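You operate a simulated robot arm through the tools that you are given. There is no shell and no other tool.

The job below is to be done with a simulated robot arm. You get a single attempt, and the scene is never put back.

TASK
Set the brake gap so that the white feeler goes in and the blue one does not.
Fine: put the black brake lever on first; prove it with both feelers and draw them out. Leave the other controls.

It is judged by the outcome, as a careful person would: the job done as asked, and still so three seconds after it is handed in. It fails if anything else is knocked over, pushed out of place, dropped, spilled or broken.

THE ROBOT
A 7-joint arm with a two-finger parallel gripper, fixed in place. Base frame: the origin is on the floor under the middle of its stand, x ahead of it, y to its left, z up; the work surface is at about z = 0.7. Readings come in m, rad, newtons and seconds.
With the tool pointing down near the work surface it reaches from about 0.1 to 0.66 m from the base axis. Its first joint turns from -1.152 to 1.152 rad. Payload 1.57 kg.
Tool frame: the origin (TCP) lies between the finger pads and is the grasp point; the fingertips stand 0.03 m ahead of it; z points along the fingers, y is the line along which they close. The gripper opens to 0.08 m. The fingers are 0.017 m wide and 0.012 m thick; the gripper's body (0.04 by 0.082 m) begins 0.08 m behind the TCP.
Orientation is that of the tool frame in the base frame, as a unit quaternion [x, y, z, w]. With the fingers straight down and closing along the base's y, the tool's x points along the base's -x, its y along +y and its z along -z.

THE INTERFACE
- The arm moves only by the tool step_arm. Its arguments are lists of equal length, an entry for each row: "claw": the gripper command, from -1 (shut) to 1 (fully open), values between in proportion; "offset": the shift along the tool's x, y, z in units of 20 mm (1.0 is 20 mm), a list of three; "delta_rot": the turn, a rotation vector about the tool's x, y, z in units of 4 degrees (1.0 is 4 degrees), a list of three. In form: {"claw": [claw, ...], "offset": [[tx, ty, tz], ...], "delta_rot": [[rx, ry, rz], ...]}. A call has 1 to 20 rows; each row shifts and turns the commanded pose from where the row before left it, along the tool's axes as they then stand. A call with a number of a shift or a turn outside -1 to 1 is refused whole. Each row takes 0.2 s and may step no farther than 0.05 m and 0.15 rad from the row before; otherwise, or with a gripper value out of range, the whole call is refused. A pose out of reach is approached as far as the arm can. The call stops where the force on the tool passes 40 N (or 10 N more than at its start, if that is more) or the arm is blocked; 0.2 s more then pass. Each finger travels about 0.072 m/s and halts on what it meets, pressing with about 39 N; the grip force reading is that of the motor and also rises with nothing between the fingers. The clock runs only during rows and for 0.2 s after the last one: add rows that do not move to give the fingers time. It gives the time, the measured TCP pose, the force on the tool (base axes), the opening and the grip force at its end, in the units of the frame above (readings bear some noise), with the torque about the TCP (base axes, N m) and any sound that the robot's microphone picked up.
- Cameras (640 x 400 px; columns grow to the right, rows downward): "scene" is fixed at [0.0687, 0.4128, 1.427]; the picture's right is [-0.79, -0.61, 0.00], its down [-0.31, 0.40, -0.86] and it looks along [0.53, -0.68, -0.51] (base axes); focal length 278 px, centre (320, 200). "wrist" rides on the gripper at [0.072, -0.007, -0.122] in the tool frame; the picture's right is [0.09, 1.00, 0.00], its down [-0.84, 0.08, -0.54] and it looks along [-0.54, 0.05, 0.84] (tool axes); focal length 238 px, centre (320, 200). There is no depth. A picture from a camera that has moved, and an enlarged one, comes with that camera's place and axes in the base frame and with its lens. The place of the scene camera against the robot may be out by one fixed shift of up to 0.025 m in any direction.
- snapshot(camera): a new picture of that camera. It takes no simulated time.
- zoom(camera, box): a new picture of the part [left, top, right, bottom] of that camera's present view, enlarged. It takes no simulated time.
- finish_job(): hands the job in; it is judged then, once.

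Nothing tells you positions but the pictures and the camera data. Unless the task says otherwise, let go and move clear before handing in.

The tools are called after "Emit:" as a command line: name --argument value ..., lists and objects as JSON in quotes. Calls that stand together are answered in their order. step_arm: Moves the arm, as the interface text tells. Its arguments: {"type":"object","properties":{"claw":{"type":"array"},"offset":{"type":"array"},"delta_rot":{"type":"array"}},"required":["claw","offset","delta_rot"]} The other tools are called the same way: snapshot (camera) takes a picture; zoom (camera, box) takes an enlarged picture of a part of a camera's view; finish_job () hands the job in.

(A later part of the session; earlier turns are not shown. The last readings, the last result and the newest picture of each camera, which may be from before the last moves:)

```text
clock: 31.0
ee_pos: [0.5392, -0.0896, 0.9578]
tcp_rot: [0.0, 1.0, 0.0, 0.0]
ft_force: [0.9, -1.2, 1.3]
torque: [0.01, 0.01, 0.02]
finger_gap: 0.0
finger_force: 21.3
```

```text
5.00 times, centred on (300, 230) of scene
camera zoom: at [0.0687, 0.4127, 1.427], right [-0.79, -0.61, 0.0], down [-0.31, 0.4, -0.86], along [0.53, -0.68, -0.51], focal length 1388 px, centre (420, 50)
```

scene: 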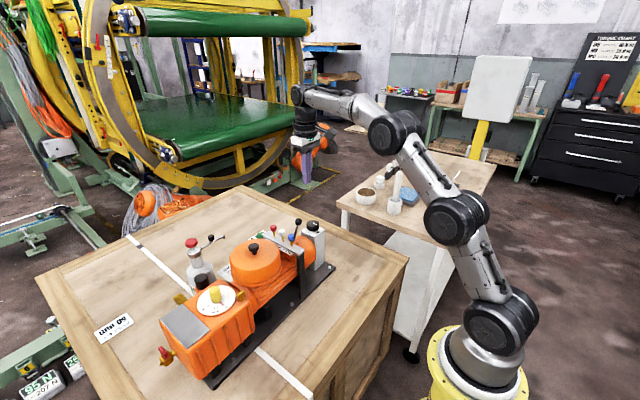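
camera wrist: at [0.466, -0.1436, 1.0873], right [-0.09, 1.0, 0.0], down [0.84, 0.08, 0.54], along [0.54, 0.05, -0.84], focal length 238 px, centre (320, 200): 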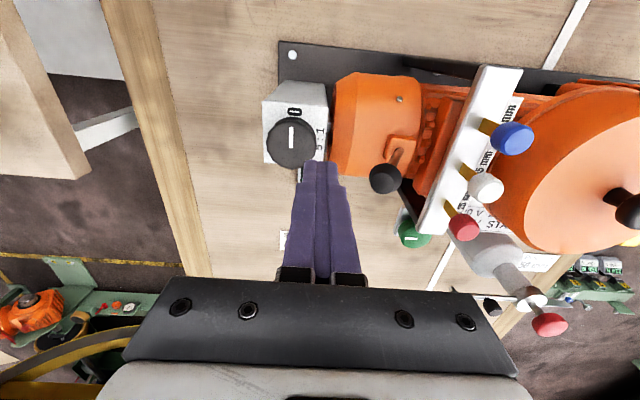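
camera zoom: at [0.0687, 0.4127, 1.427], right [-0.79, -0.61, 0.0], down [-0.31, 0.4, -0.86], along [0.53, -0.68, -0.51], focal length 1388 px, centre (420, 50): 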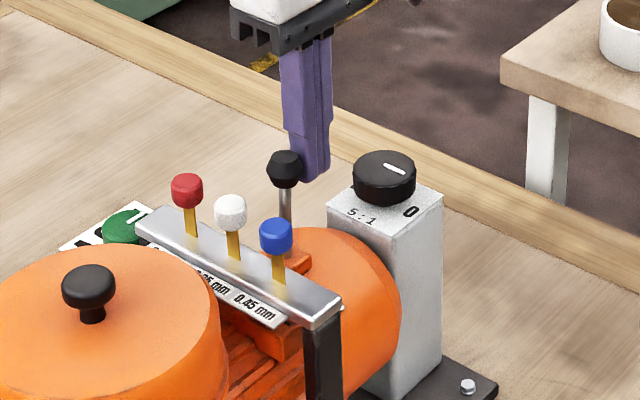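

The lever is now nearly upright with light force. Continuing carefully.

Emit:
step_arm --claw '[-1, -1]' --offset '[[0, 0.3, 0], [0, 0.3, 0]]' --delta_rot '[[0, 0, 0], [0, 0, 0]]'

Emit:
zoom --camera "scene" --box '[250, 190, 350, 270]'

Emit:
snapshot --camera "wrist"

```text
clock: 31.6
ee_pos: [0.5383, -0.0824, 0.9589]
tcp_rot: [0.001, 1.0, -0.004, 0.0]
ft_force: [-0.1, -29.1, -1.1]
torque: [-0.46, -0.04, -0.03]
finger_gap: 0.0002
finger_force: 21.6
```

```text
5.00 times, centred on (300, 230) of scene
camera zoom: at [0.0688, 0.4119, 1.4272], right [-0.79, -0.61, 0.0], down [-0.31, 0.4, -0.86], along [0.53, -0.68, -0.51], focal length 1388 px, centre (420, 50)
```

zoom: 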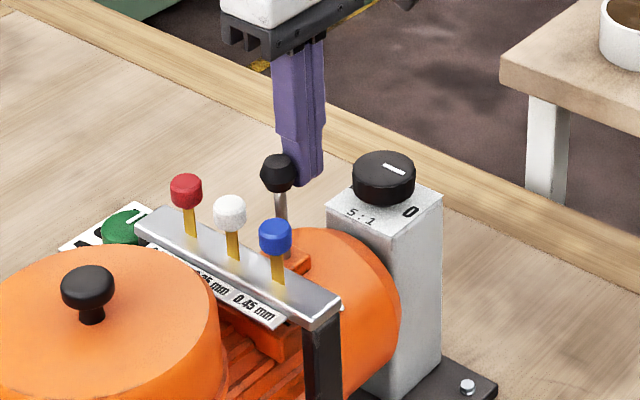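

```text
taken
camera wrist: at [0.4667, -0.0877, 1.0813], right [-0.09, 1.0, -0.01], down [0.84, 0.08, 0.54], along [0.54, 0.04, -0.84], focal length 238 px, centre (320, 200)
```

wrist: 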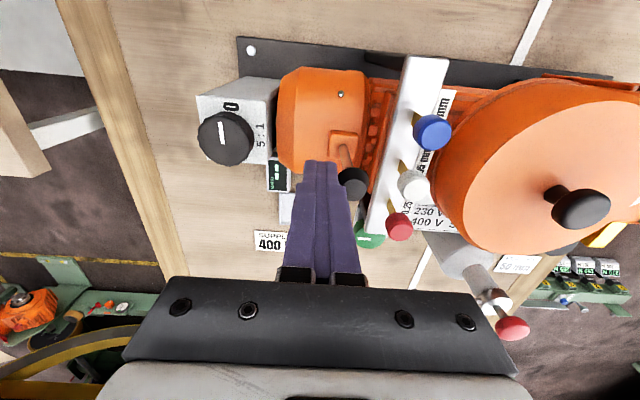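

The lever reached a hard stop at about upright (29 N). I'll back off and see whether it stays there.

Emit:
step_arm --claw '[-1, -1, -1, -1, -1, -1, -1]' --offset '[[0, -0.6, 0], [0, -0.6, 0], [0, -0.6, 0], [0, -0.6, 0], [0, -0.2, -0.8], [0, 0, -1], [0, 0, 0]]' --delta_rot '[[0, 0, 0], [0, 0, 0], [0, 0, 0], [0, 0, 0], [0, 0, 0], [0, 0, 0], [0, 0, 0]]'

Emit:
zoom --camera "scene" --box '[250, 190, 350, 270]'

Emit:
snapshot --camera "wrist"

```text
clock: 33.2
ee_pos: [0.5392, -0.1295, 0.9942]
tcp_rot: [0.0, 1.0, 0.0, 0.001]
ft_force: [0.4, 0.9, -0.9]
torque: [0.01, 0.0, -0.03]
finger_gap: 0.0
finger_force: 21.2
```

```text
5.00 times, centred on (300, 230) of scene
camera zoom: at [0.0687, 0.4128, 1.427], right [-0.79, -0.61, 0.0], down [-0.31, 0.4, -0.86], along [0.53, -0.68, -0.51], focal length 1388 px, centre (420, 50)
```

zoom: 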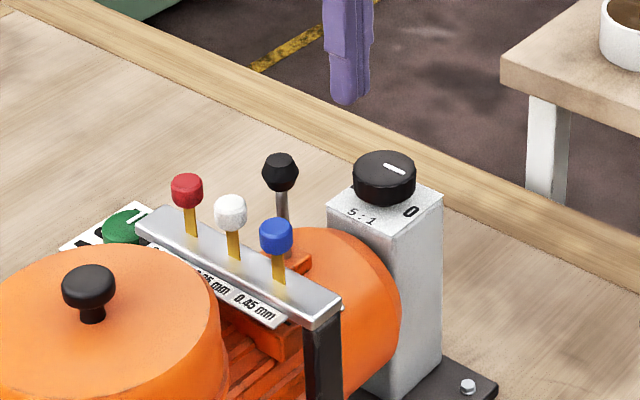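

```text
taken
camera wrist: at [0.467, -0.1349, 1.1169], right [-0.09, 1.0, 0.0], down [0.84, 0.08, 0.54], along [0.54, 0.05, -0.84], focal length 238 px, centre (320, 200)
```

wrist: 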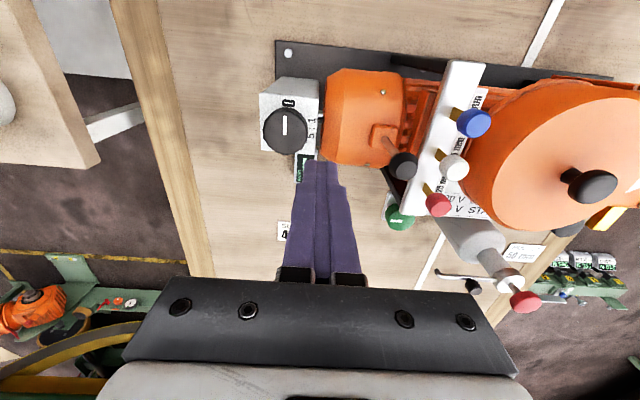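

The lever stays at its stop with its ball at about (0.541, -0.061, 0.943). Next I'll go above the white feeler (0.536, -0.0195) with the fingers closed, to test what the gap currently is.

Emit:
step_arm --claw '[-1, -1, -1, -1, -1, -1, -1, -1, -1]' --offset '[[0, 0, -0.9], [0, 0, -0.9], [0.03, 0.92, 0], [0.03, 0.92, 0], [0.03, 0.92, 0], [0.03, 0.92, 0], [0.03, 0.92, 0], [0.03, 0.92, 0], [0, 0, 0]]' --delta_rot '[[0, 0, 0], [0, 0, 0], [0, 0, 0], [0, 0, 0], [0, 0, 0], [0, 0, 0], [0, 0, 0], [0, 0, 0], [0, 0, 0]]'

Emit:
snapshot --camera "wrist"

Emit:
zoom --camera "scene" --box '[230, 190, 330, 270]'

```text
clock: 35.2
ee_pos: [0.5343, -0.0201, 1.0319]
tcp_rot: [0.0, 1.0, 0.0, 0.0]
ft_force: [0.1, -0.9, 0.6]
torque: [-0.02, -0.01, 0.01]
finger_gap: 0.0002
finger_force: 21.2
```

```text
taken
camera wrist: at [0.4629, -0.0246, 1.1536], right [-0.09, 1.0, 0.0], down [0.84, 0.08, 0.54], along [0.54, 0.05, -0.84], focal length 238 px, centre (320, 200)
```

wrist: 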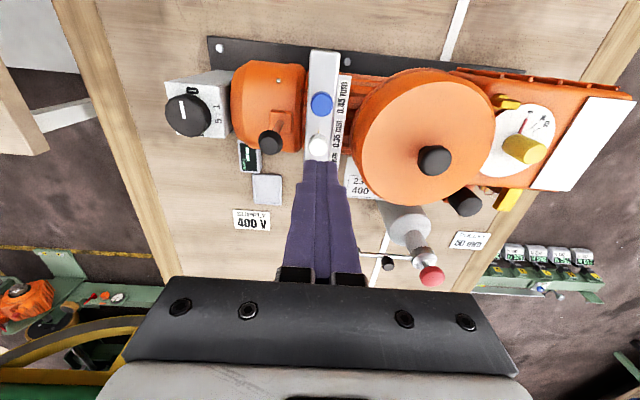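

```text
5.00 times, centred on (280, 230) of scene
camera zoom: at [0.0687, 0.4128, 1.427], right [-0.79, -0.61, 0.0], down [-0.31, 0.4, -0.86], along [0.53, -0.68, -0.51], focal length 1388 px, centre (520, 50)
```

zoom: 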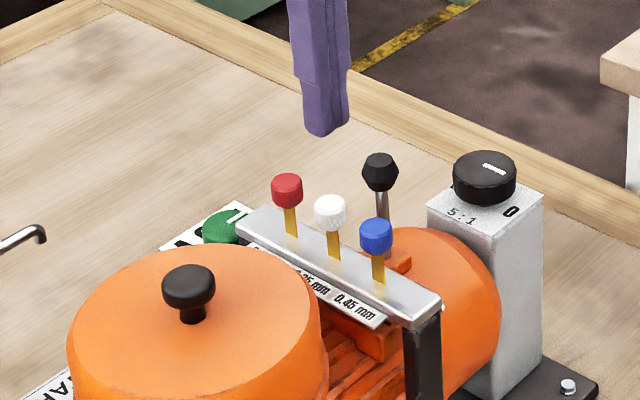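

Fingertips are about 4 mm short in x of the white knob (0.5385). I'll correct that, lower to just above it, and then press down very gently.

Emit:
step_arm --claw '[-1, -1, -1, -1]' --offset '[[-0.2, 0.02, 0.6], [0, 0, 0.6], [0, 0, 0.6], [0, 0, 0]]' --delta_rot '[[0, 0, 0], [0, 0, 0], [0, 0, 0], [0, 0, 0]]'

Emit:
snapshot --camera "wrist"

Emit:
zoom --camera "scene" --box '[250, 200, 310, 250]'

```text
clock: 36.2
ee_pos: [0.539, -0.0196, 0.9942]
tcp_rot: [0.0, 1.0, 0.0, 0.0]
ft_force: [-0.1, 0.0, -0.2]
torque: [0.0, 0.0, -0.02]
finger_gap: 0.0001
finger_force: 21.2
```

```text
taken
camera wrist: at [0.4669, -0.0248, 1.1173], right [-0.09, 1.0, 0.0], down [0.84, 0.08, 0.54], along [0.54, 0.05, -0.84], focal length 238 px, centre (320, 200)
```

wrist: 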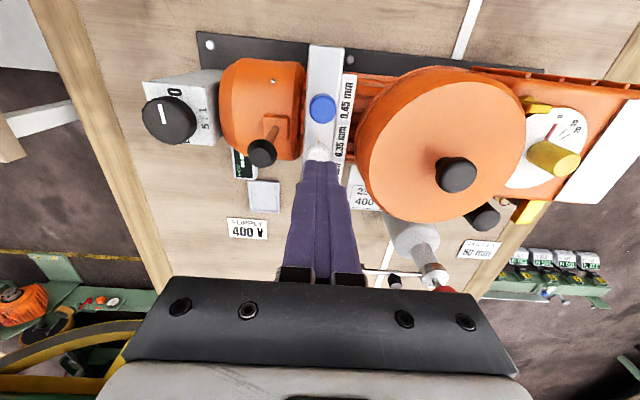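

```text
8.00 times, centred on (280, 225) of scene
camera zoom: at [0.0687, 0.4128, 1.427], right [-0.79, -0.61, 0.0], down [-0.31, 0.4, -0.86], along [0.53, -0.68, -0.51], focal length 2221 px, centre (640, 0)
```

zoom: 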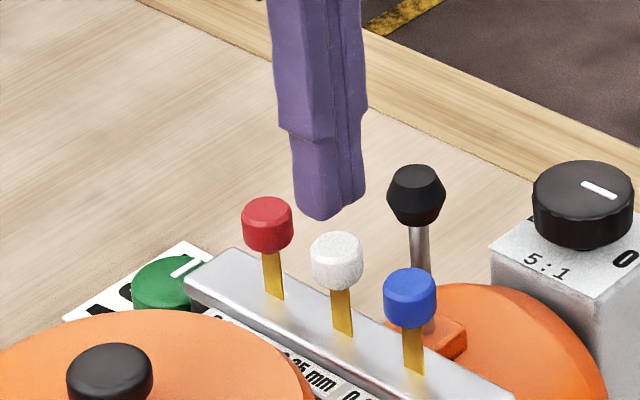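

Aligned to within a few mm, with the knob top about 10 mm below the tips. Lowering in 2 mm steps.

Emit:
step_arm --claw '[-1, -1, -1, -1]' --offset '[[0.05, -0.03, 0.1], [0, 0, 0.1], [0, 0, 0.1], [0, 0, 0.1]]' --delta_rot '[[0, 0, 0], [0, 0, 0], [0, 0, 0], [0, 0, 0]]'

Emit:
step_arm --claw '[-1, -1]' --offset '[[0, 0, 0.1], [0, 0, 0]]' --delta_rot '[[0, 0, 0], [0, 0, 0]]'

Emit:
zoom --camera "scene" --box '[250, 200, 310, 250]'

```text
clock: 37.2
ee_pos: [0.5385, -0.019, 0.9856]
tcp_rot: [0.0, 1.0, 0.0, 0.0]
ft_force: [-0.4, 0.3, 0.4]
torque: [0.0, -0.04, -0.02]
finger_gap: 0.0
finger_force: 21.4
```

```text
clock: 37.8
ee_pos: [0.5384, -0.0188, 0.9842]
tcp_rot: [0.0, 1.0, 0.0, 0.001]
ft_force: [-0.2, 0.6, 0.6]
torque: [0.0, 0.0, -0.04]
finger_gap: 0.0001
finger_force: 21.3
```

```text
8.00 times, centred on (280, 225) of scene
camera zoom: at [0.0687, 0.4128, 1.427], right [-0.79, -0.61, 0.0], down [-0.31, 0.4, -0.86], along [0.53, -0.68, -0.51], focal length 2221 px, centre (640, 0)
```

zoom: 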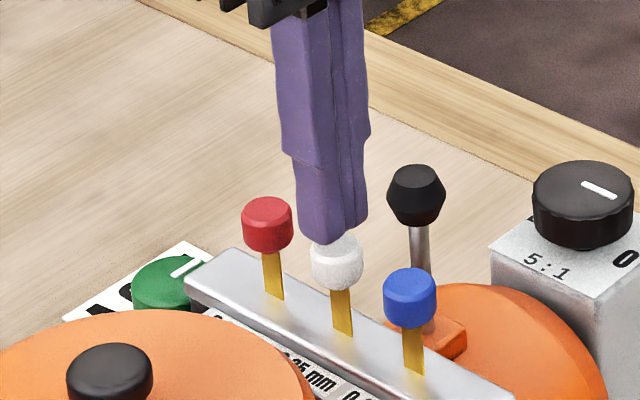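

Nearly touching. Continuing in 1 mm steps while watching the force.

Emit:
step_arm --claw '[-1, -1]' --offset '[[0, 0, 0.05], [0, 0, 0.05]]' --delta_rot '[[0, 0, 0], [0, 0, 0]]'

Emit:
step_arm --claw '[-1, -1]' --offset '[[0, 0, 0.05], [0, 0, 0.05]]' --delta_rot '[[0, 0, 0], [0, 0, 0]]'

```text
clock: 38.4
ee_pos: [0.5388, -0.0181, 0.9828]
tcp_rot: [0.0, 1.0, 0.0, 0.0]
ft_force: [-0.3, 1.1, -0.5]
torque: [0.03, 0.02, 0.0]
finger_gap: 0.0002
finger_force: 21.5
```

```text
clock: 39.0
ee_pos: [0.5388, -0.0191, 0.98]
tcp_rot: [0.0, 1.0, 0.001, 0.0]
ft_force: [-0.2, -0.1, -0.1]
torque: [0.01, -0.01, -0.04]
finger_gap: 0.0
finger_force: 21.5
```

Emit:
zoom --camera "scene" --box '[250, 200, 310, 250]'

Emit:
step_arm --claw '[-1, -1]' --offset '[[0, 0, 0.05], [0, 0, 0.05]]' --delta_rot '[[0, 0, 0], [0, 0, 0]]'

Emit:
zoom --camera "scene" --box '[250, 200, 310, 250]'

```text
8.00 times, centred on (280, 225) of scene
camera zoom: at [0.0687, 0.4128, 1.427], right [-0.79, -0.61, 0.0], down [-0.31, 0.4, -0.86], along [0.53, -0.68, -0.51], focal length 2221 px, centre (640, 0)
```

zoom: 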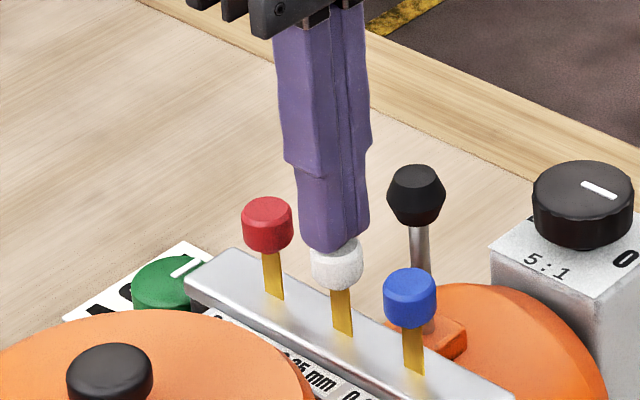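

```text
clock: 39.6
ee_pos: [0.5388, -0.0193, 0.9769]
tcp_rot: [0.0, 1.0, 0.0, -0.002]
ft_force: [-0.2, 0.2, 0.5]
torque: [-0.01, 0.02, 0.01]
finger_gap: 0.0
finger_force: 21.4
```

```text
8.00 times, centred on (280, 225) of scene
camera zoom: at [0.0687, 0.4128, 1.427], right [-0.79, -0.61, 0.0], down [-0.31, 0.4, -0.86], along [0.53, -0.68, -0.51], focal length 2221 px, centre (640, 0)
```

zoom: 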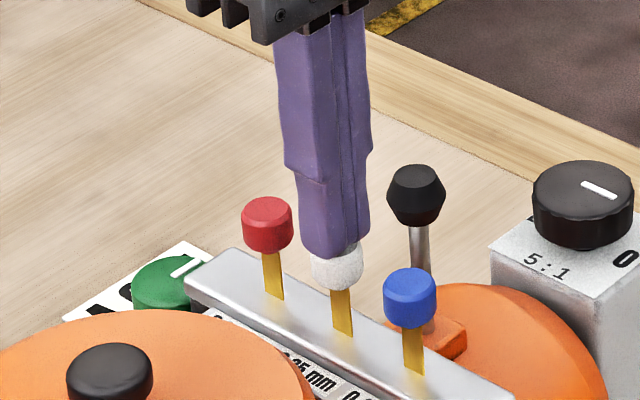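

Still no contact at tip z=0.947. Continuing.

Emit:
step_arm --claw '[-1, -1]' --offset '[[0, 0, 0.05], [0, 0, 0.05]]' --delta_rot '[[0, 0, 0], [0, 0, 0]]'

Emit:
step_arm --claw '[-1, -1]' --offset '[[0, 0, 0.05], [0, 0, 0.05]]' --delta_rot '[[0, 0, 0], [0, 0, 0]]'

Emit:
zoom --camera "scene" --box '[250, 200, 310, 250]'

```text
clock: 40.2
ee_pos: [0.5376, -0.0187, 0.9767]
tcp_rot: [0.001, 1.0, 0.0, 0.0]
ft_force: [-0.1, 0.7, 0.3]
torque: [0.03, 0.01, -0.01]
finger_gap: 0.0
finger_force: 20.9
```

```text
clock: 40.8
ee_pos: [0.538, -0.0204, 0.9745]
tcp_rot: [0.0, 1.0, 0.0, 0.0]
ft_force: [0.2, 0.3, 1.4]
torque: [0.02, 0.01, 0.02]
finger_gap: 0.0
finger_force: 21.4
```

```text
8.00 times, centred on (280, 225) of scene
camera zoom: at [0.0687, 0.4128, 1.427], right [-0.79, -0.61, 0.0], down [-0.31, 0.4, -0.86], along [0.53, -0.68, -0.51], focal length 2221 px, centre (640, 0)
```

zoom: 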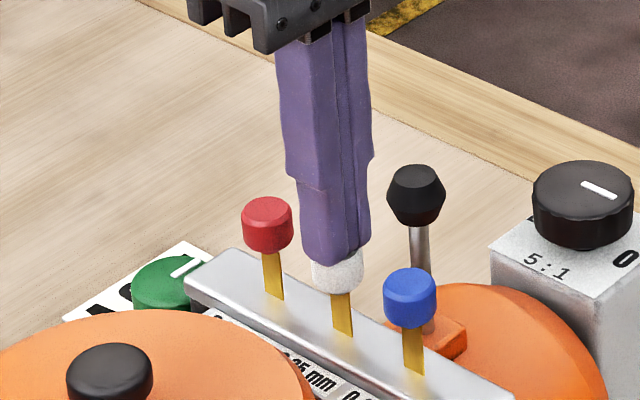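

Emit:
zoom --camera "scene" --box '[268, 215, 308, 245]'

Emit:
step_arm --claw '[-1, -1, -1]' --offset '[[0, 0, 0.05], [0, 0, 0.05], [0, 0, 0]]' --delta_rot '[[0, 0, 0], [0, 0, 0], [0, 0, 0]]'

Emit:
zoom --camera "scene" --box '[268, 215, 308, 245]'

```text
13.33 times, centred on (288, 230) of scene
camera zoom: at [0.0687, 0.4128, 1.427], right [-0.79, -0.61, 0.0], down [-0.31, 0.4, -0.86], along [0.53, -0.68, -0.51], focal length 3701 px, centre (747, -200)
```

zoom: 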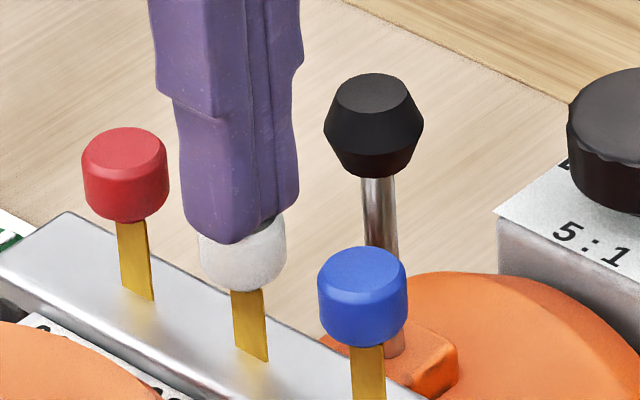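

```text
clock: 41.6
ee_pos: [0.5391, -0.0191, 0.9703]
tcp_rot: [0.0, 1.0, -0.001, 0.0]
ft_force: [-0.9, -0.5, 0.3]
torque: [0.03, 0.0, -0.01]
finger_gap: 0.0
finger_force: 21.5
```

```text
13.33 times, centred on (288, 230) of scene
camera zoom: at [0.0687, 0.4128, 1.427], right [-0.79, -0.61, 0.0], down [-0.31, 0.4, -0.86], along [0.53, -0.68, -0.51], focal length 3701 px, centre (747, -200)
```

zoom: 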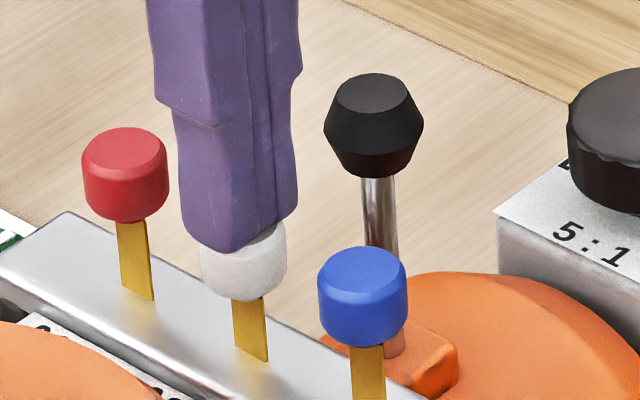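

The white feeler is sliding down with about 1 N. I'll continue in small steps while watching for resistance.

Emit:
step_arm --claw '[-1, -1, -1]' --offset '[[0, 0, 0.06], [0, 0, 0.06], [0, 0, 0.06]]' --delta_rot '[[0, 0, 0], [0, 0, 0], [0, 0, 0]]'

Emit:
step_arm --claw '[-1, -1, -1]' --offset '[[0, 0, 0.06], [0, 0, 0.06], [0, 0, 0.06]]' --delta_rot '[[0, 0, 0], [0, 0, 0], [0, 0, 0]]'

Emit:
zoom --camera "scene" --box '[268, 215, 308, 245]'

```text
clock: 42.4
ee_pos: [0.5385, -0.0191, 0.9705]
tcp_rot: [-0.001, 1.0, 0.0, 0.002]
ft_force: [-5.8, -0.7, 14.6]
torque: [0.02, 0.32, -0.01]
finger_gap: 0.0
finger_force: 21.3
```

```text
clock: 43.2
ee_pos: [0.5399, -0.0195, 0.9698]
tcp_rot: [0.0, 1.0, 0.0, 0.004]
ft_force: [-1.6, 0.6, 3.8]
torque: [0.0, 0.05, 0.01]
finger_gap: 0.0
finger_force: 21.3
stopped in row 3: the force on the tool passed its limit at 42 N (the readings are from after the stop); the commanded pose is now the measured one
```

```text
13.33 times, centred on (288, 230) of scene
camera zoom: at [0.0686, 0.4128, 1.427], right [-0.79, -0.61, 0.0], down [-0.31, 0.4, -0.86], along [0.53, -0.68, -0.51], focal length 3701 px, centre (747, -200)
```

zoom: 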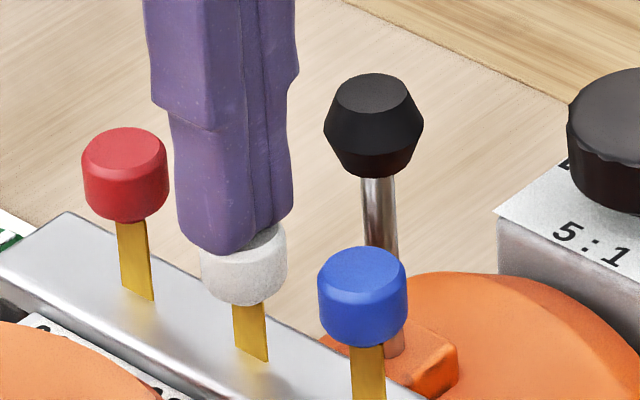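

White stopped after about 4 mm. I shouldn't have queued both presses, since that let the force peak. So the present gap is below 0.35 mm. I'll rise clear and check the state before turning the GAP knob toward "+".

Emit:
step_arm --claw '[-1, -1, -1, -1]' --offset '[[0, 0, -0.3], [0, 0, -0.8], [0, 0, -0.9], [0, 0, -0.9]]' --delta_rot '[[0, 0, 0], [0, 0, 0], [0, 0, 0], [0, 0, 0]]'

Emit:
zoom --camera "scene" --box '[258, 210, 308, 250]'

Emit:
snapshot --camera "wrist"

```text
clock: 44.2
ee_pos: [0.5403, -0.02, 1.0273]
tcp_rot: [0.0, 1.0, 0.0, 0.003]
ft_force: [0.4, -0.2, 0.6]
torque: [0.0, 0.03, -0.02]
finger_gap: 0.0
finger_force: 21.4
```

```text
10.00 times, centred on (283, 230) of scene
camera zoom: at [0.0687, 0.4128, 1.427], right [-0.79, -0.61, 0.0], down [-0.31, 0.4, -0.86], along [0.53, -0.68, -0.51], focal length 2776 px, centre (690, -100)
```

zoom: 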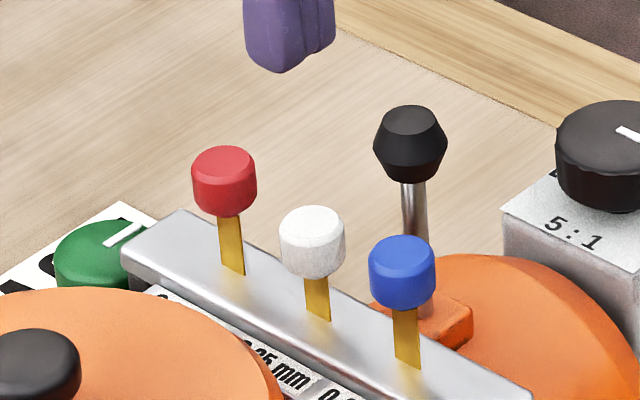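

```text
taken
camera wrist: at [0.4675, -0.0251, 1.151], right [-0.09, 1.0, 0.0], down [0.83, 0.08, 0.55], along [0.55, 0.05, -0.84], focal length 238 px, centre (320, 200)
```

wrist: 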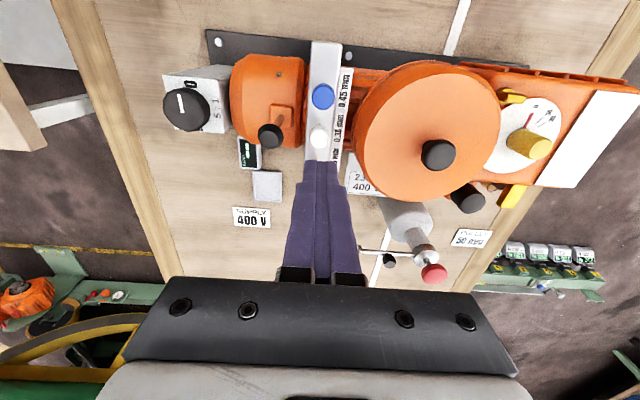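

White stays about 5 mm down, resting at the closed gap. The GAP knob is centred at about (0.638, -0.020), top at z≈0.884, about 34 mm across, standing about 19 mm above its plate. I'll open partway and move over it.

Emit:
step_arm --claw '[0.5, 0.5, 0.5, 0.5, 0.5, 0.5, 0.5, 0.5]' --offset '[[-0.7, 0, 0.1], [-0.7, 0, 0.1], [-0.7, 0, 0.1], [-0.7, 0, 0.1], [-0.7, 0, 0.1], [-0.7, 0, 0.4], [-0.7, 0, 0.4], [0, 0, 0]]' --delta_rot '[[0, 0, 0], [0, 0, 0], [0, 0, 0], [0, 0, 0], [0, 0, 0], [0, 0, 0], [0, 0, 0], [0, 0, 0]]'

Emit:
snapshot --camera "wrist"

Emit:
zoom --camera "scene" --box '[220, 190, 320, 270]'

```text
clock: 46.0
ee_pos: [0.6295, -0.0179, 1.0066]
tcp_rot: [0.0, 1.0, 0.0, 0.003]
ft_force: [0.1, -0.6, -0.3]
torque: [0.0, 0.01, 0.0]
finger_gap: 0.06
finger_force: 0.0
out of reach, approached as far as the arm can: row 7
```

```text
taken
camera wrist: at [0.5577, -0.0242, 1.1292], right [-0.09, 1.0, 0.0], down [0.83, 0.08, 0.55], along [0.55, 0.05, -0.84], focal length 238 px, centre (320, 200)
```

wrist: 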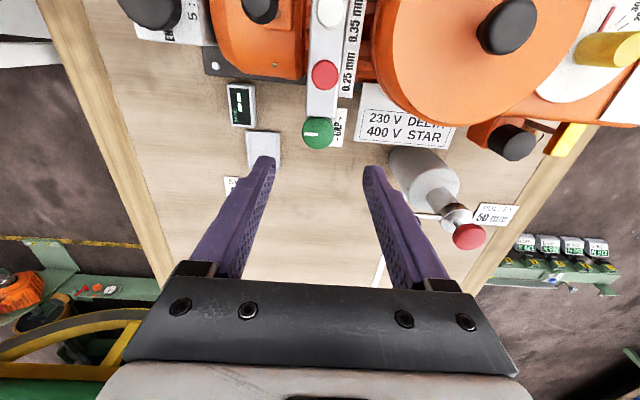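

```text
5.00 times, centred on (270, 230) of scene
camera zoom: at [0.0687, 0.4128, 1.427], right [-0.79, -0.61, 0.0], down [-0.31, 0.4, -0.86], along [0.53, -0.68, -0.51], focal length 1388 px, centre (570, 50)
```

zoom: 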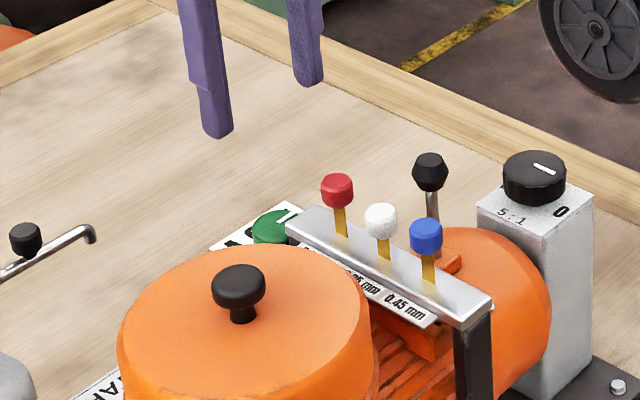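

The knob seen from here confirms (0.636, -0.0205). Descending partway and re-checking the reach.

Emit:
step_arm --claw '[0.5, 0.5, 0.5, 0.5, 0.5]' --offset '[[0, -0.05, 0.7], [0, -0.05, 0.7], [0, 0, 0.7], [0, 0, 0.7], [0, 0, 0]]' --delta_rot '[[0, 0, 0], [0, 0, 0], [0, 0, 0], [0, 0, 0], [0, 0, 0]]'

Emit:
snapshot --camera "wrist"

Emit:
zoom --camera "scene" --box '[220, 190, 320, 270]'

```text
clock: 47.2
ee_pos: [0.6325, -0.0214, 0.9514]
tcp_rot: [0.0, 1.0, 0.0, 0.003]
ft_force: [-0.1, -0.3, -0.4]
torque: [0.02, -0.01, 0.02]
finger_gap: 0.0598
finger_force: 0.1
```

```text
taken
camera wrist: at [0.559, -0.0279, 1.0731], right [-0.09, 1.0, 0.0], down [0.83, 0.08, 0.55], along [0.55, 0.05, -0.84], focal length 238 px, centre (320, 200)
```

wrist: 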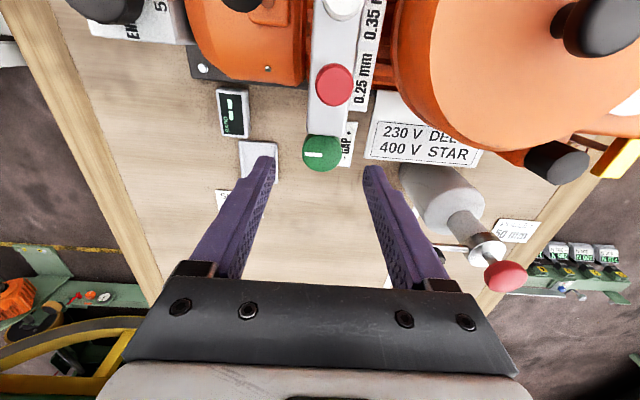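

```text
5.00 times, centred on (270, 230) of scene
camera zoom: at [0.0687, 0.4128, 1.427], right [-0.79, -0.61, 0.0], down [-0.31, 0.4, -0.86], along [0.53, -0.68, -0.51], focal length 1388 px, centre (570, 50)
```

zoom: 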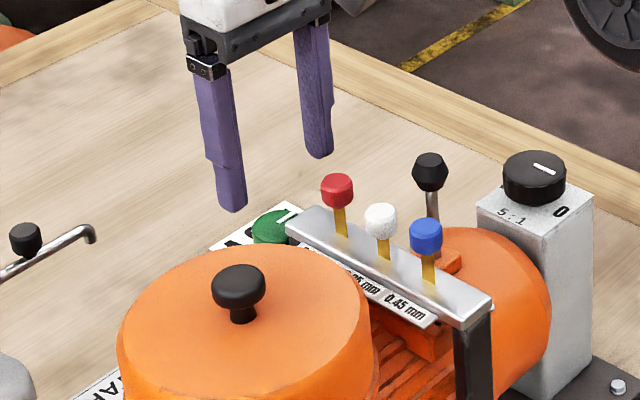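

I'm aligned within 3 mm. I'll make a small correction in x and y and descend so the tips are at about z=0.871, beside the knob.

Emit:
step_arm --claw '[0.5, 0.5, 0.5, 0.5, 0.5, 0.5]' --offset '[[-0.15, 0.08, 0.4], [0, 0, 0.5], [0, 0, 0.5], [0, 0, 0.5], [0, 0, 0.5], [0, 0, 0]]' --delta_rot '[[0, 0, 0], [0, 0, 0], [0, 0, 0], [0, 0, 0], [0, 0, 0], [0, 0, 0]]'

Emit:
snapshot --camera "wrist"

Emit:
zoom --camera "scene" --box '[220, 190, 320, 270]'

```text
clock: 48.6
ee_pos: [0.6349, -0.0205, 0.9024]
tcp_rot: [0.001, 1.0, 0.001, 0.004]
ft_force: [-0.5, 0.0, 0.0]
torque: [-0.05, 0.0, 0.0]
finger_gap: 0.0599
finger_force: 0.0
```

```text
taken
camera wrist: at [0.562, -0.0257, 1.0248], right [-0.09, 1.0, 0.0], down [0.83, 0.08, 0.55], along [0.55, 0.05, -0.84], focal length 238 px, centre (320, 200)
```

wrist: 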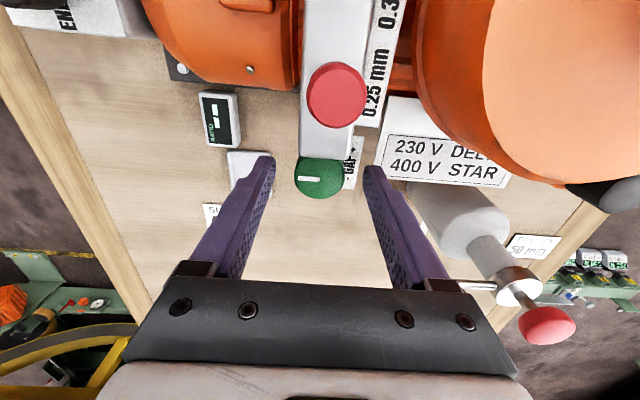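

```text
5.00 times, centred on (270, 230) of scene
camera zoom: at [0.0687, 0.4128, 1.427], right [-0.79, -0.61, 0.0], down [-0.31, 0.4, -0.86], along [0.53, -0.68, -0.51], focal length 1388 px, centre (570, 50)
```

zoom: 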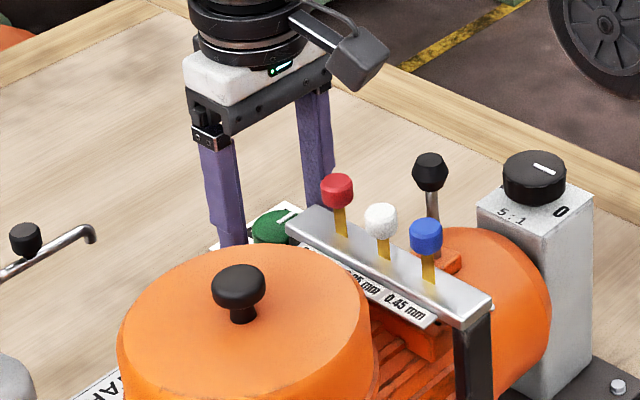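

Fingers straddle the knob with room on both sides. I'll do a final 1–2 mm centring, then close on it.

Emit:
step_arm --claw '[0.5, -1, -1, -1, -1]' --offset '[[-0.06, 0.07, 0], [0, 0, 0], [0, 0, 0], [0, 0, 0], [0, 0, 0]]' --delta_rot '[[0, 0, 0], [0, 0, 0], [0, 0, 0], [0, 0, 0], [0, 0, 0]]'

Emit:
zoom --camera "wrist" --box '[260, 110, 380, 220]'

```text
clock: 49.8
ee_pos: [0.6356, -0.021, 0.9028]
tcp_rot: [0.001, 1.0, 0.0, 0.004]
ft_force: [0.4, -13.8, -0.4]
torque: [-0.04, -0.02, -0.03]
finger_gap: 0.0342
finger_force: 42.0
```

```text
3.64 times, centred on (320, 165) of wrist
camera zoom: at [0.5625, -0.0256, 1.025], right [-0.09, 1.0, 0.0], down [0.83, 0.08, 0.55], along [0.55, 0.05, -0.84], focal length 867 px, centre (320, 327)
```

zoom: 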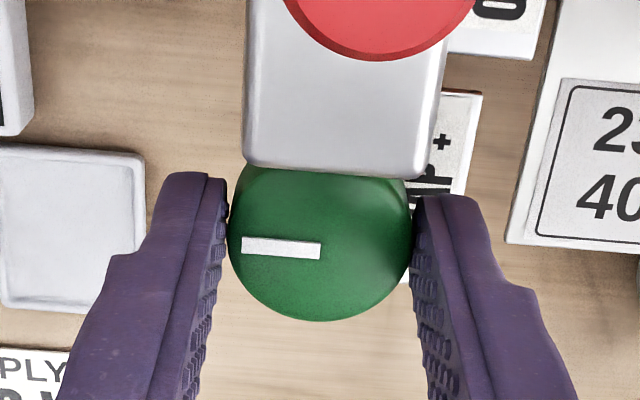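

Gripped (34.2 mm), with a small side load, so I'll relax the y command about 2 mm. Then I'll turn clockwise (tool +z) by 24° toward "+".

Emit:
step_arm --claw '[-1, -1, -1, -1, -1, -1, -1, -1]' --offset '[[0, -0.1, 0], [0, 0, 0], [0, 0, 0], [0, 0, 0], [0, 0, 0], [0, 0, 0], [0, 0, 0], [0, 0, 0]]' --delta_rot '[[0, 0, 0], [0, 0, 1], [0, 0, 1], [0, 0, 1], [0, 0, 1], [0, 0, 1], [0, 0, 1], [0, 0, 0]]'

Emit:
zoom --camera "wrist" --box '[260, 110, 380, 220]'

Emit:
zoom --camera "scene" --box '[220, 190, 320, 270]'

```text
clock: 51.6
ee_pos: [0.6353, -0.0201, 0.9022]
tcp_rot: [0.209, 0.978, 0.002, 0.006]
ft_force: [4.5, -3.4, 1.9]
torque: [-0.8, -0.56, -0.01]
finger_gap: 0.0343
finger_force: 41.8
```

```text
3.64 times, centred on (320, 165) of wrist
camera zoom: at [0.5658, 0.004, 1.0249], right [0.32, 0.95, 0.0], down [0.79, -0.27, 0.55], along [0.52, -0.17, -0.84], focal length 867 px, centre (320, 327)
```

zoom: 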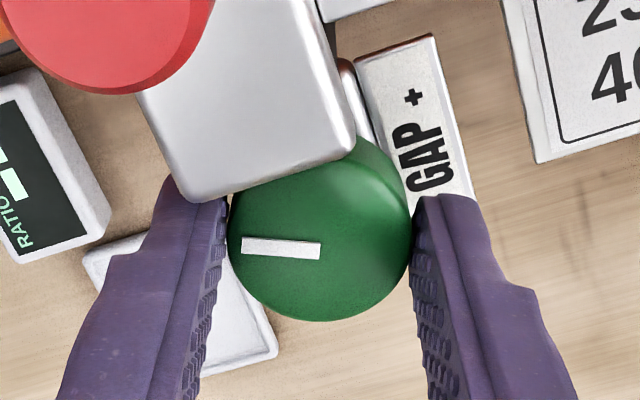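

```text
5.00 times, centred on (270, 230) of scene
camera zoom: at [0.0688, 0.4127, 1.427], right [-0.79, -0.61, 0.0], down [-0.31, 0.4, -0.86], along [0.53, -0.68, -0.51], focal length 1388 px, centre (570, 50)
```

zoom: 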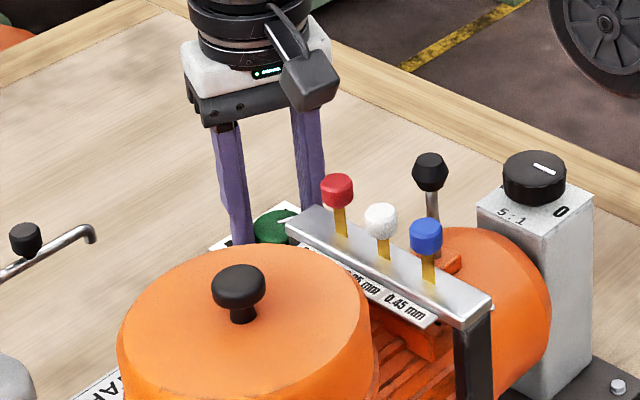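

The knob turned cleanly with the gripper by 24°. I'll release, rise, turn back to nominal, and go test white again.

Emit:
step_arm --claw '[0.2, 0.2, 0.2, 0.2, 0.2, 0.2, 0.2, 0.2, 0.2, 0.2, 0.2, 0.2]' --offset '[[0, 0, 0], [0, 0, 0], [0, 0, -0.7], [0, 0, -0.8], [0, 0, -0.8], [0, 0, -0.7], [0, 0, 0], [0, 0, 0], [0, 0, 0], [0, 0, 0], [0, 0, 0], [0, 0, 0]]' --delta_rot '[[0, 0, 0], [0, 0, 0], [0, 0, 0], [0, 0, 0], [0, 0, 0], [0, 0, 0], [0, 0, -1], [0, 0, -1], [0, 0, -1], [0, 0, -1], [0, 0, -1], [0, 0, -1]]'

Emit:
snapshot --camera "wrist"

```text
clock: 54.2
ee_pos: [0.6352, -0.0205, 0.9607]
tcp_rot: [-0.002, 1.0, 0.0, 0.004]
ft_force: [-0.3, -0.3, 0.9]
torque: [-0.01, 0.01, 0.02]
finger_gap: 0.0479
finger_force: 0.0
```

```text
taken
camera wrist: at [0.5621, -0.0263, 1.0843], right [-0.09, 1.0, 0.0], down [0.83, 0.08, 0.55], along [0.55, 0.05, -0.84], focal length 238 px, centre (320, 200)
```

wrist: 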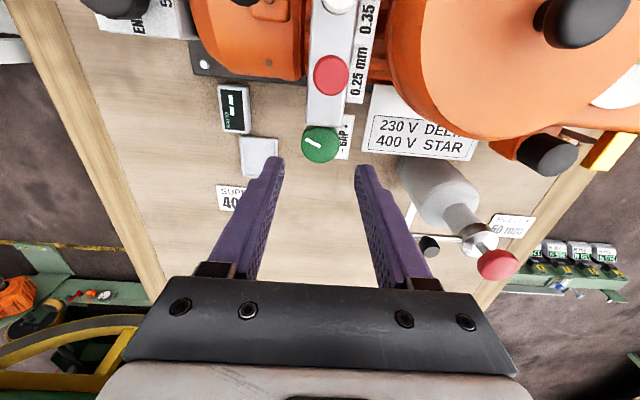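

The pointer has moved about 24° toward "+". Moving to white with closed fingers.

Emit:
step_arm --claw '[-1, -1, -1, -1, -1, -1, -1, -1]' --offset '[[0.3, 0, -0.9], [0.5, 0, -0.9], [0.81, 0.01, 0], [0.81, 0.01, 0], [0.81, 0.01, 0], [0.81, 0.01, 0], [0.81, 0.01, 0], [0, 0, 0]]' --delta_rot '[[0, 0, 0], [0, 0, 0], [0, 0, 0], [0, 0, 0], [0, 0, 0], [0, 0, 0], [0, 0, 0], [0, 0, 0]]'

Emit:
step_arm --claw '[-1, -1, -1, -1]' --offset '[[0, 0, 0.4], [0, 0, 0.4], [0, 0, 0.3], [0, 0, 0]]' --delta_rot '[[0, 0, 0], [0, 0, 0], [0, 0, 0], [0, 0, 0]]'

Emit:
zoom --camera "scene" --box '[258, 210, 308, 250]'

```text
clock: 56.0
ee_pos: [0.5401, -0.0176, 0.9985]
tcp_rot: [0.0, 1.0, 0.001, 0.004]
ft_force: [0.5, 0.2, 0.0]
torque: [0.03, 0.01, 0.01]
finger_gap: 0.0
finger_force: 21.2
```

```text
clock: 57.0
ee_pos: [0.5392, -0.0187, 0.9766]
tcp_rot: [0.0, 1.0, 0.0, 0.004]
ft_force: [-0.6, -1.0, -0.7]
torque: [-0.03, 0.05, 0.02]
finger_gap: 0.0
finger_force: 21.4
```

```text
10.00 times, centred on (283, 230) of scene
camera zoom: at [0.0687, 0.4128, 1.427], right [-0.79, -0.61, 0.0], down [-0.31, 0.4, -0.86], along [0.53, -0.68, -0.51], focal length 2776 px, centre (690, -100)
```

zoom: 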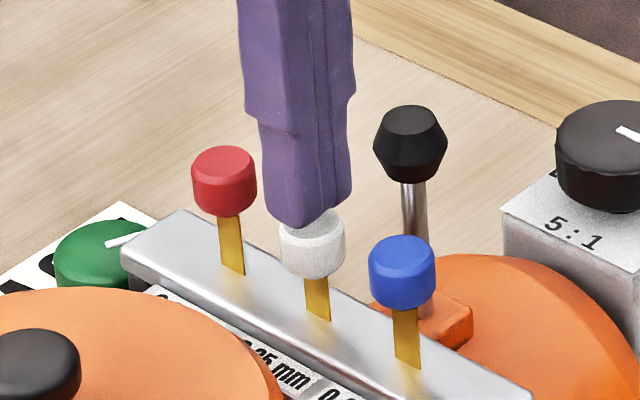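

Tips are about 6 mm above the white knob. Stepping down gently, one or two millimetres per call near contact.

Emit:
step_arm --claw '[-1, -1, -1]' --offset '[[0, 0, 0.1], [0, 0, 0.1], [0, 0, 0.05]]' --delta_rot '[[0, 0, 0], [0, 0, 0], [0, 0, 0]]'

Emit:
step_arm --claw '[-1, -1]' --offset '[[0, 0, 0.08], [0, 0, 0]]' --delta_rot '[[0, 0, 0], [0, 0, 0]]'

```text
clock: 57.8
ee_pos: [0.5387, -0.0187, 0.9709]
tcp_rot: [0.0, 1.0, 0.001, 0.004]
ft_force: [0.3, 0.4, -0.3]
torque: [-0.02, -0.01, 0.01]
finger_gap: 0.0
finger_force: 21.2
```

```text
clock: 58.4
ee_pos: [0.5381, -0.0195, 0.9706]
tcp_rot: [0.0, 1.0, -0.001, 0.005]
ft_force: [-3.9, -1.1, 11.3]
torque: [-0.07, 0.22, 0.03]
finger_gap: 0.0
finger_force: 21.5
```

Emit:
step_arm --claw '[-1, -1]' --offset '[[0, 0, 0.04], [0, 0, 0]]' --delta_rot '[[0, 0, 0], [0, 0, 0]]'

Emit:
zoom --camera "scene" --box '[258, 210, 308, 250]'

```text
clock: 59.0
ee_pos: [0.5386, -0.0193, 0.972]
tcp_rot: [0.0, 1.0, -0.001, 0.004]
ft_force: [-9.1, -3.3, 23.3]
torque: [-0.06, 0.41, 0.03]
finger_gap: 0.0
finger_force: 21.3
```

```text
10.00 times, centred on (283, 230) of scene
camera zoom: at [0.068, 0.4127, 1.427], right [-0.79, -0.61, 0.0], down [-0.31, 0.4, -0.86], along [0.53, -0.68, -0.51], focal length 2776 px, centre (690, -100)
```

zoom: 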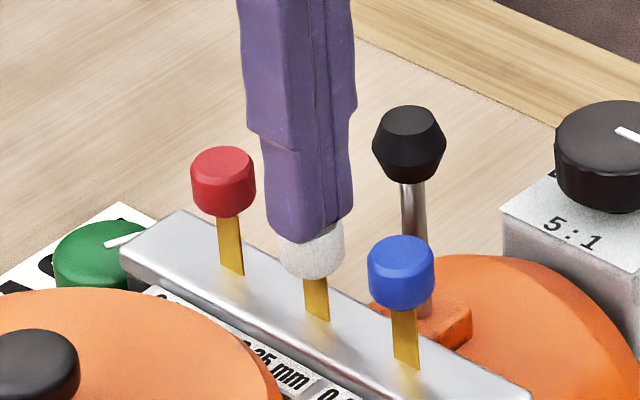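

White is still blocked (23 N, no movement). Raising and returning to the GAP knob for another turn toward "+".

Emit:
step_arm --claw '[-1, -1, -1, -1, -1]' --offset '[[0, 0, -0.3], [0, 0, -0.5], [0, 0, -0.7], [0, 0, -0.4], [0, 0, 0]]' --delta_rot '[[0, 0, 0], [0, 0, 0], [0, 0, 0], [0, 0, 0], [0, 0, 0]]'

Emit:
step_arm --claw '[0.2, 0.2, 0.2, 0.2, 0.2, 0.2, 0.2, 0.2, 0.2]' --offset '[[-0.8, 0, 0], [-0.8, 0, 0], [-0.8, 0, 0], [-0.8, 0, 0], [-0.8, 0, 0], [-0.5, 0, 0.8], [-0.35, 0, 0.8], [0, 0, 0.4], [0, 0, 0]]' --delta_rot '[[0, 0, 0], [0, 0, 0], [0, 0, 0], [0, 0, 0], [0, 0, 0], [0, 0, 0], [0, 0, 0], [0, 0, 0], [0, 0, 0]]'

Emit:
snapshot --camera "wrist"

```text
clock: 60.2
ee_pos: [0.5378, -0.0189, 1.007]
tcp_rot: [-0.001, 1.0, -0.001, 0.004]
ft_force: [-0.6, -0.1, -0.6]
torque: [-0.02, 0.0, 0.02]
finger_gap: 0.0
finger_force: 21.6
```

```text
clock: 62.2
ee_pos: [0.6348, -0.0195, 0.9672]
tcp_rot: [0.0, 1.0, 0.0, 0.003]
ft_force: [-0.5, 0.8, -0.4]
torque: [0.0, 0.02, 0.01]
finger_gap: 0.0479
finger_force: 0.1
```

```text
taken
camera wrist: at [0.5618, -0.0249, 1.0894], right [-0.09, 1.0, 0.0], down [0.83, 0.08, 0.55], along [0.55, 0.05, -0.84], focal length 238 px, centre (320, 200)
```

wrist: 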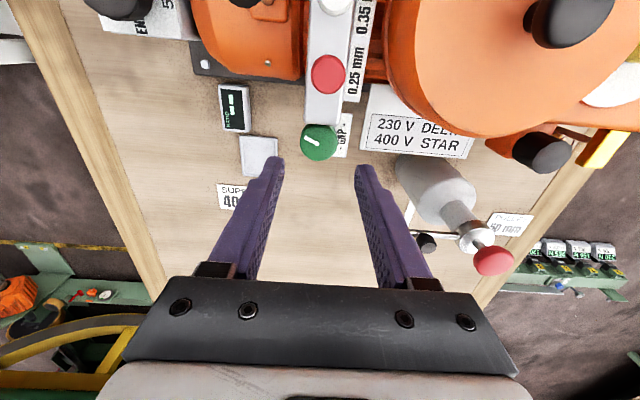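

Positioned over the knob. Descending, gripping, and turning +28°.

Emit:
step_arm --claw '[0.2, 0.2, 0.2, 0.2, 0.2, 0.2, -1, -1, -1]' --offset '[[-0.04, -0.05, 0.6], [0, 0, 0.6], [0, 0, 0.7], [0, 0, 0.7], [0, 0, 0.6], [0, 0, 0], [0, 0, 0], [0, 0, 0], [0, 0, 0]]' --delta_rot '[[0, 0, 0], [0, 0, 0], [0, 0, 0], [0, 0, 0], [0, 0, 0], [0, 0, 0], [0, 0, 0], [0, 0, 0], [0, 0, 0]]'

Emit:
zoom --camera "wrist" --box '[260, 110, 380, 220]'

```text
clock: 64.2
ee_pos: [0.6365, -0.0192, 0.9032]
tcp_rot: [0.001, 1.0, 0.0, 0.003]
ft_force: [0.1, 1.4, -0.6]
torque: [0.36, -0.17, -0.01]
finger_gap: 0.0342
finger_force: 42.0
```

```text
3.64 times, centred on (320, 165) of wrist
camera zoom: at [0.563, -0.0261, 1.0251], right [-0.09, 1.0, 0.0], down [0.83, 0.08, 0.55], along [0.55, 0.05, -0.84], focal length 867 px, centre (320, 327)
```

zoom: 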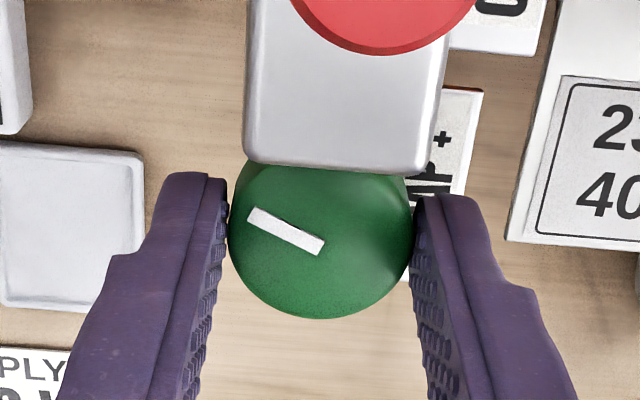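

Emit:
step_arm --claw '[-1, -1, -1, -1, -1, -1, -1, -1]' --offset '[[0, 0, 0], [0, 0, 0], [0, 0, 0], [0, 0, 0], [0, 0, 0], [0, 0, 0], [0, 0, 0], [0, 0, 0]]' --delta_rot '[[0, 0, 1], [0, 0, 1], [0, 0, 1], [0, 0, 1], [0, 0, 1], [0, 0, 1], [0, 0, 1], [0, 0, 0]]'

Emit:
zoom --camera "wrist" --box '[260, 110, 380, 220]'

```text
clock: 66.0
ee_pos: [0.635, -0.0197, 0.9023]
tcp_rot: [0.242, 0.97, 0.001, 0.003]
ft_force: [-3.3, 0.4, 4.0]
torque: [-0.07, 0.7, 0.02]
finger_gap: 0.0338
finger_force: 42.2
```

```text
3.64 times, centred on (320, 165) of wrist
camera zoom: at [0.5684, 0.0085, 1.0251], right [0.39, 0.92, 0.0], down [0.77, -0.33, 0.55], along [0.51, -0.21, -0.84], focal length 867 px, centre (320, 327)
```

zoom: 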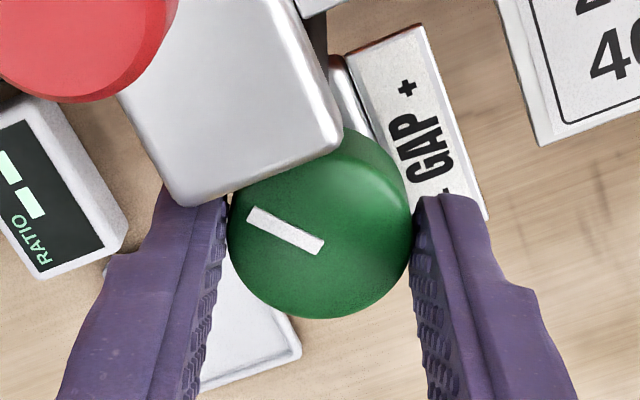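

The pointer has now turned 52° in total. Releasing, rising, rotating back, and going to test white.

Emit:
step_arm --claw '[0.2, 0.2, 0.2, 0.2, 0.2, 0.2, 0.2, 0.2, 0.2, 0.2, 0.2, 0.2, 0.2, 0.2]' --offset '[[0, 0, 0], [0, 0, 0], [0, 0, -0.7], [0, 0, -0.8], [0, 0, -0.8], [0, 0, -0.8], [0, 0, 0], [0, 0, 0], [0, 0, 0], [0, 0, 0], [0, 0, 0], [0, 0, 0], [0, 0, 0], [0, 0, 0]]' --delta_rot '[[0, 0, 0], [0, 0, 0], [0, 0, 0], [0, 0, 0], [0, 0, 0], [0, 0, 0], [0, 0, -1], [0, 0, -1], [0, 0, -1], [0, 0, -1], [0, 0, -1], [0, 0, -1], [0, 0, -1], [0, 0, 0]]'

Emit:
step_arm --claw '[-1, -1, -1, -1, -1, -1, -1, -1]' --offset '[[0.3, 0, -0.8], [0.5, 0, -0.8], [0.81, 0, 0], [0.81, 0, 0], [0.81, 0, 0], [0.81, 0, 0], [0.81, 0, 0], [0, 0, 0]]' --delta_rot '[[0, 0, 0], [0, 0, 0], [0, 0, 0], [0, 0, 0], [0, 0, 0], [0, 0, 0], [0, 0, 0], [0, 0, 0]]'

Emit:
snapshot --camera "wrist"

```text
clock: 69.0
ee_pos: [0.6363, -0.0202, 0.9653]
tcp_rot: [-0.001, 1.0, 0.0, 0.004]
ft_force: [0.3, -0.1, 0.1]
torque: [0.02, 0.02, 0.0]
finger_gap: 0.0478
finger_force: 0.1
```

```text
clock: 70.8
ee_pos: [0.5368, -0.019, 0.9971]
tcp_rot: [0.0, 1.0, 0.001, 0.004]
ft_force: [1.3, -0.2, -0.2]
torque: [0.05, 0.01, -0.03]
finger_gap: 0.0001
finger_force: 21.2
```

```text
taken
camera wrist: at [0.4642, -0.0255, 1.1184], right [-0.09, 1.0, 0.0], down [0.83, 0.08, 0.55], along [0.55, 0.05, -0.84], focal length 238 px, centre (320, 200)
```

wrist: 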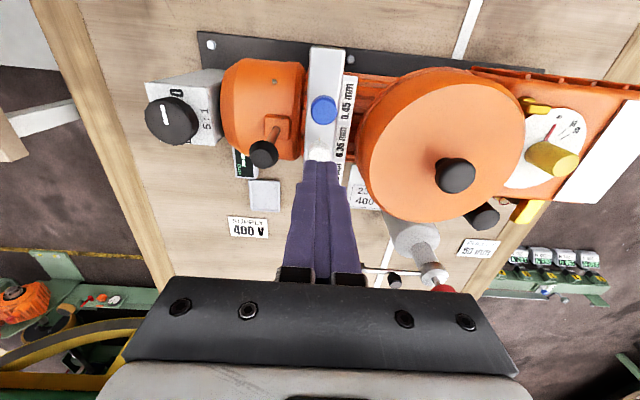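

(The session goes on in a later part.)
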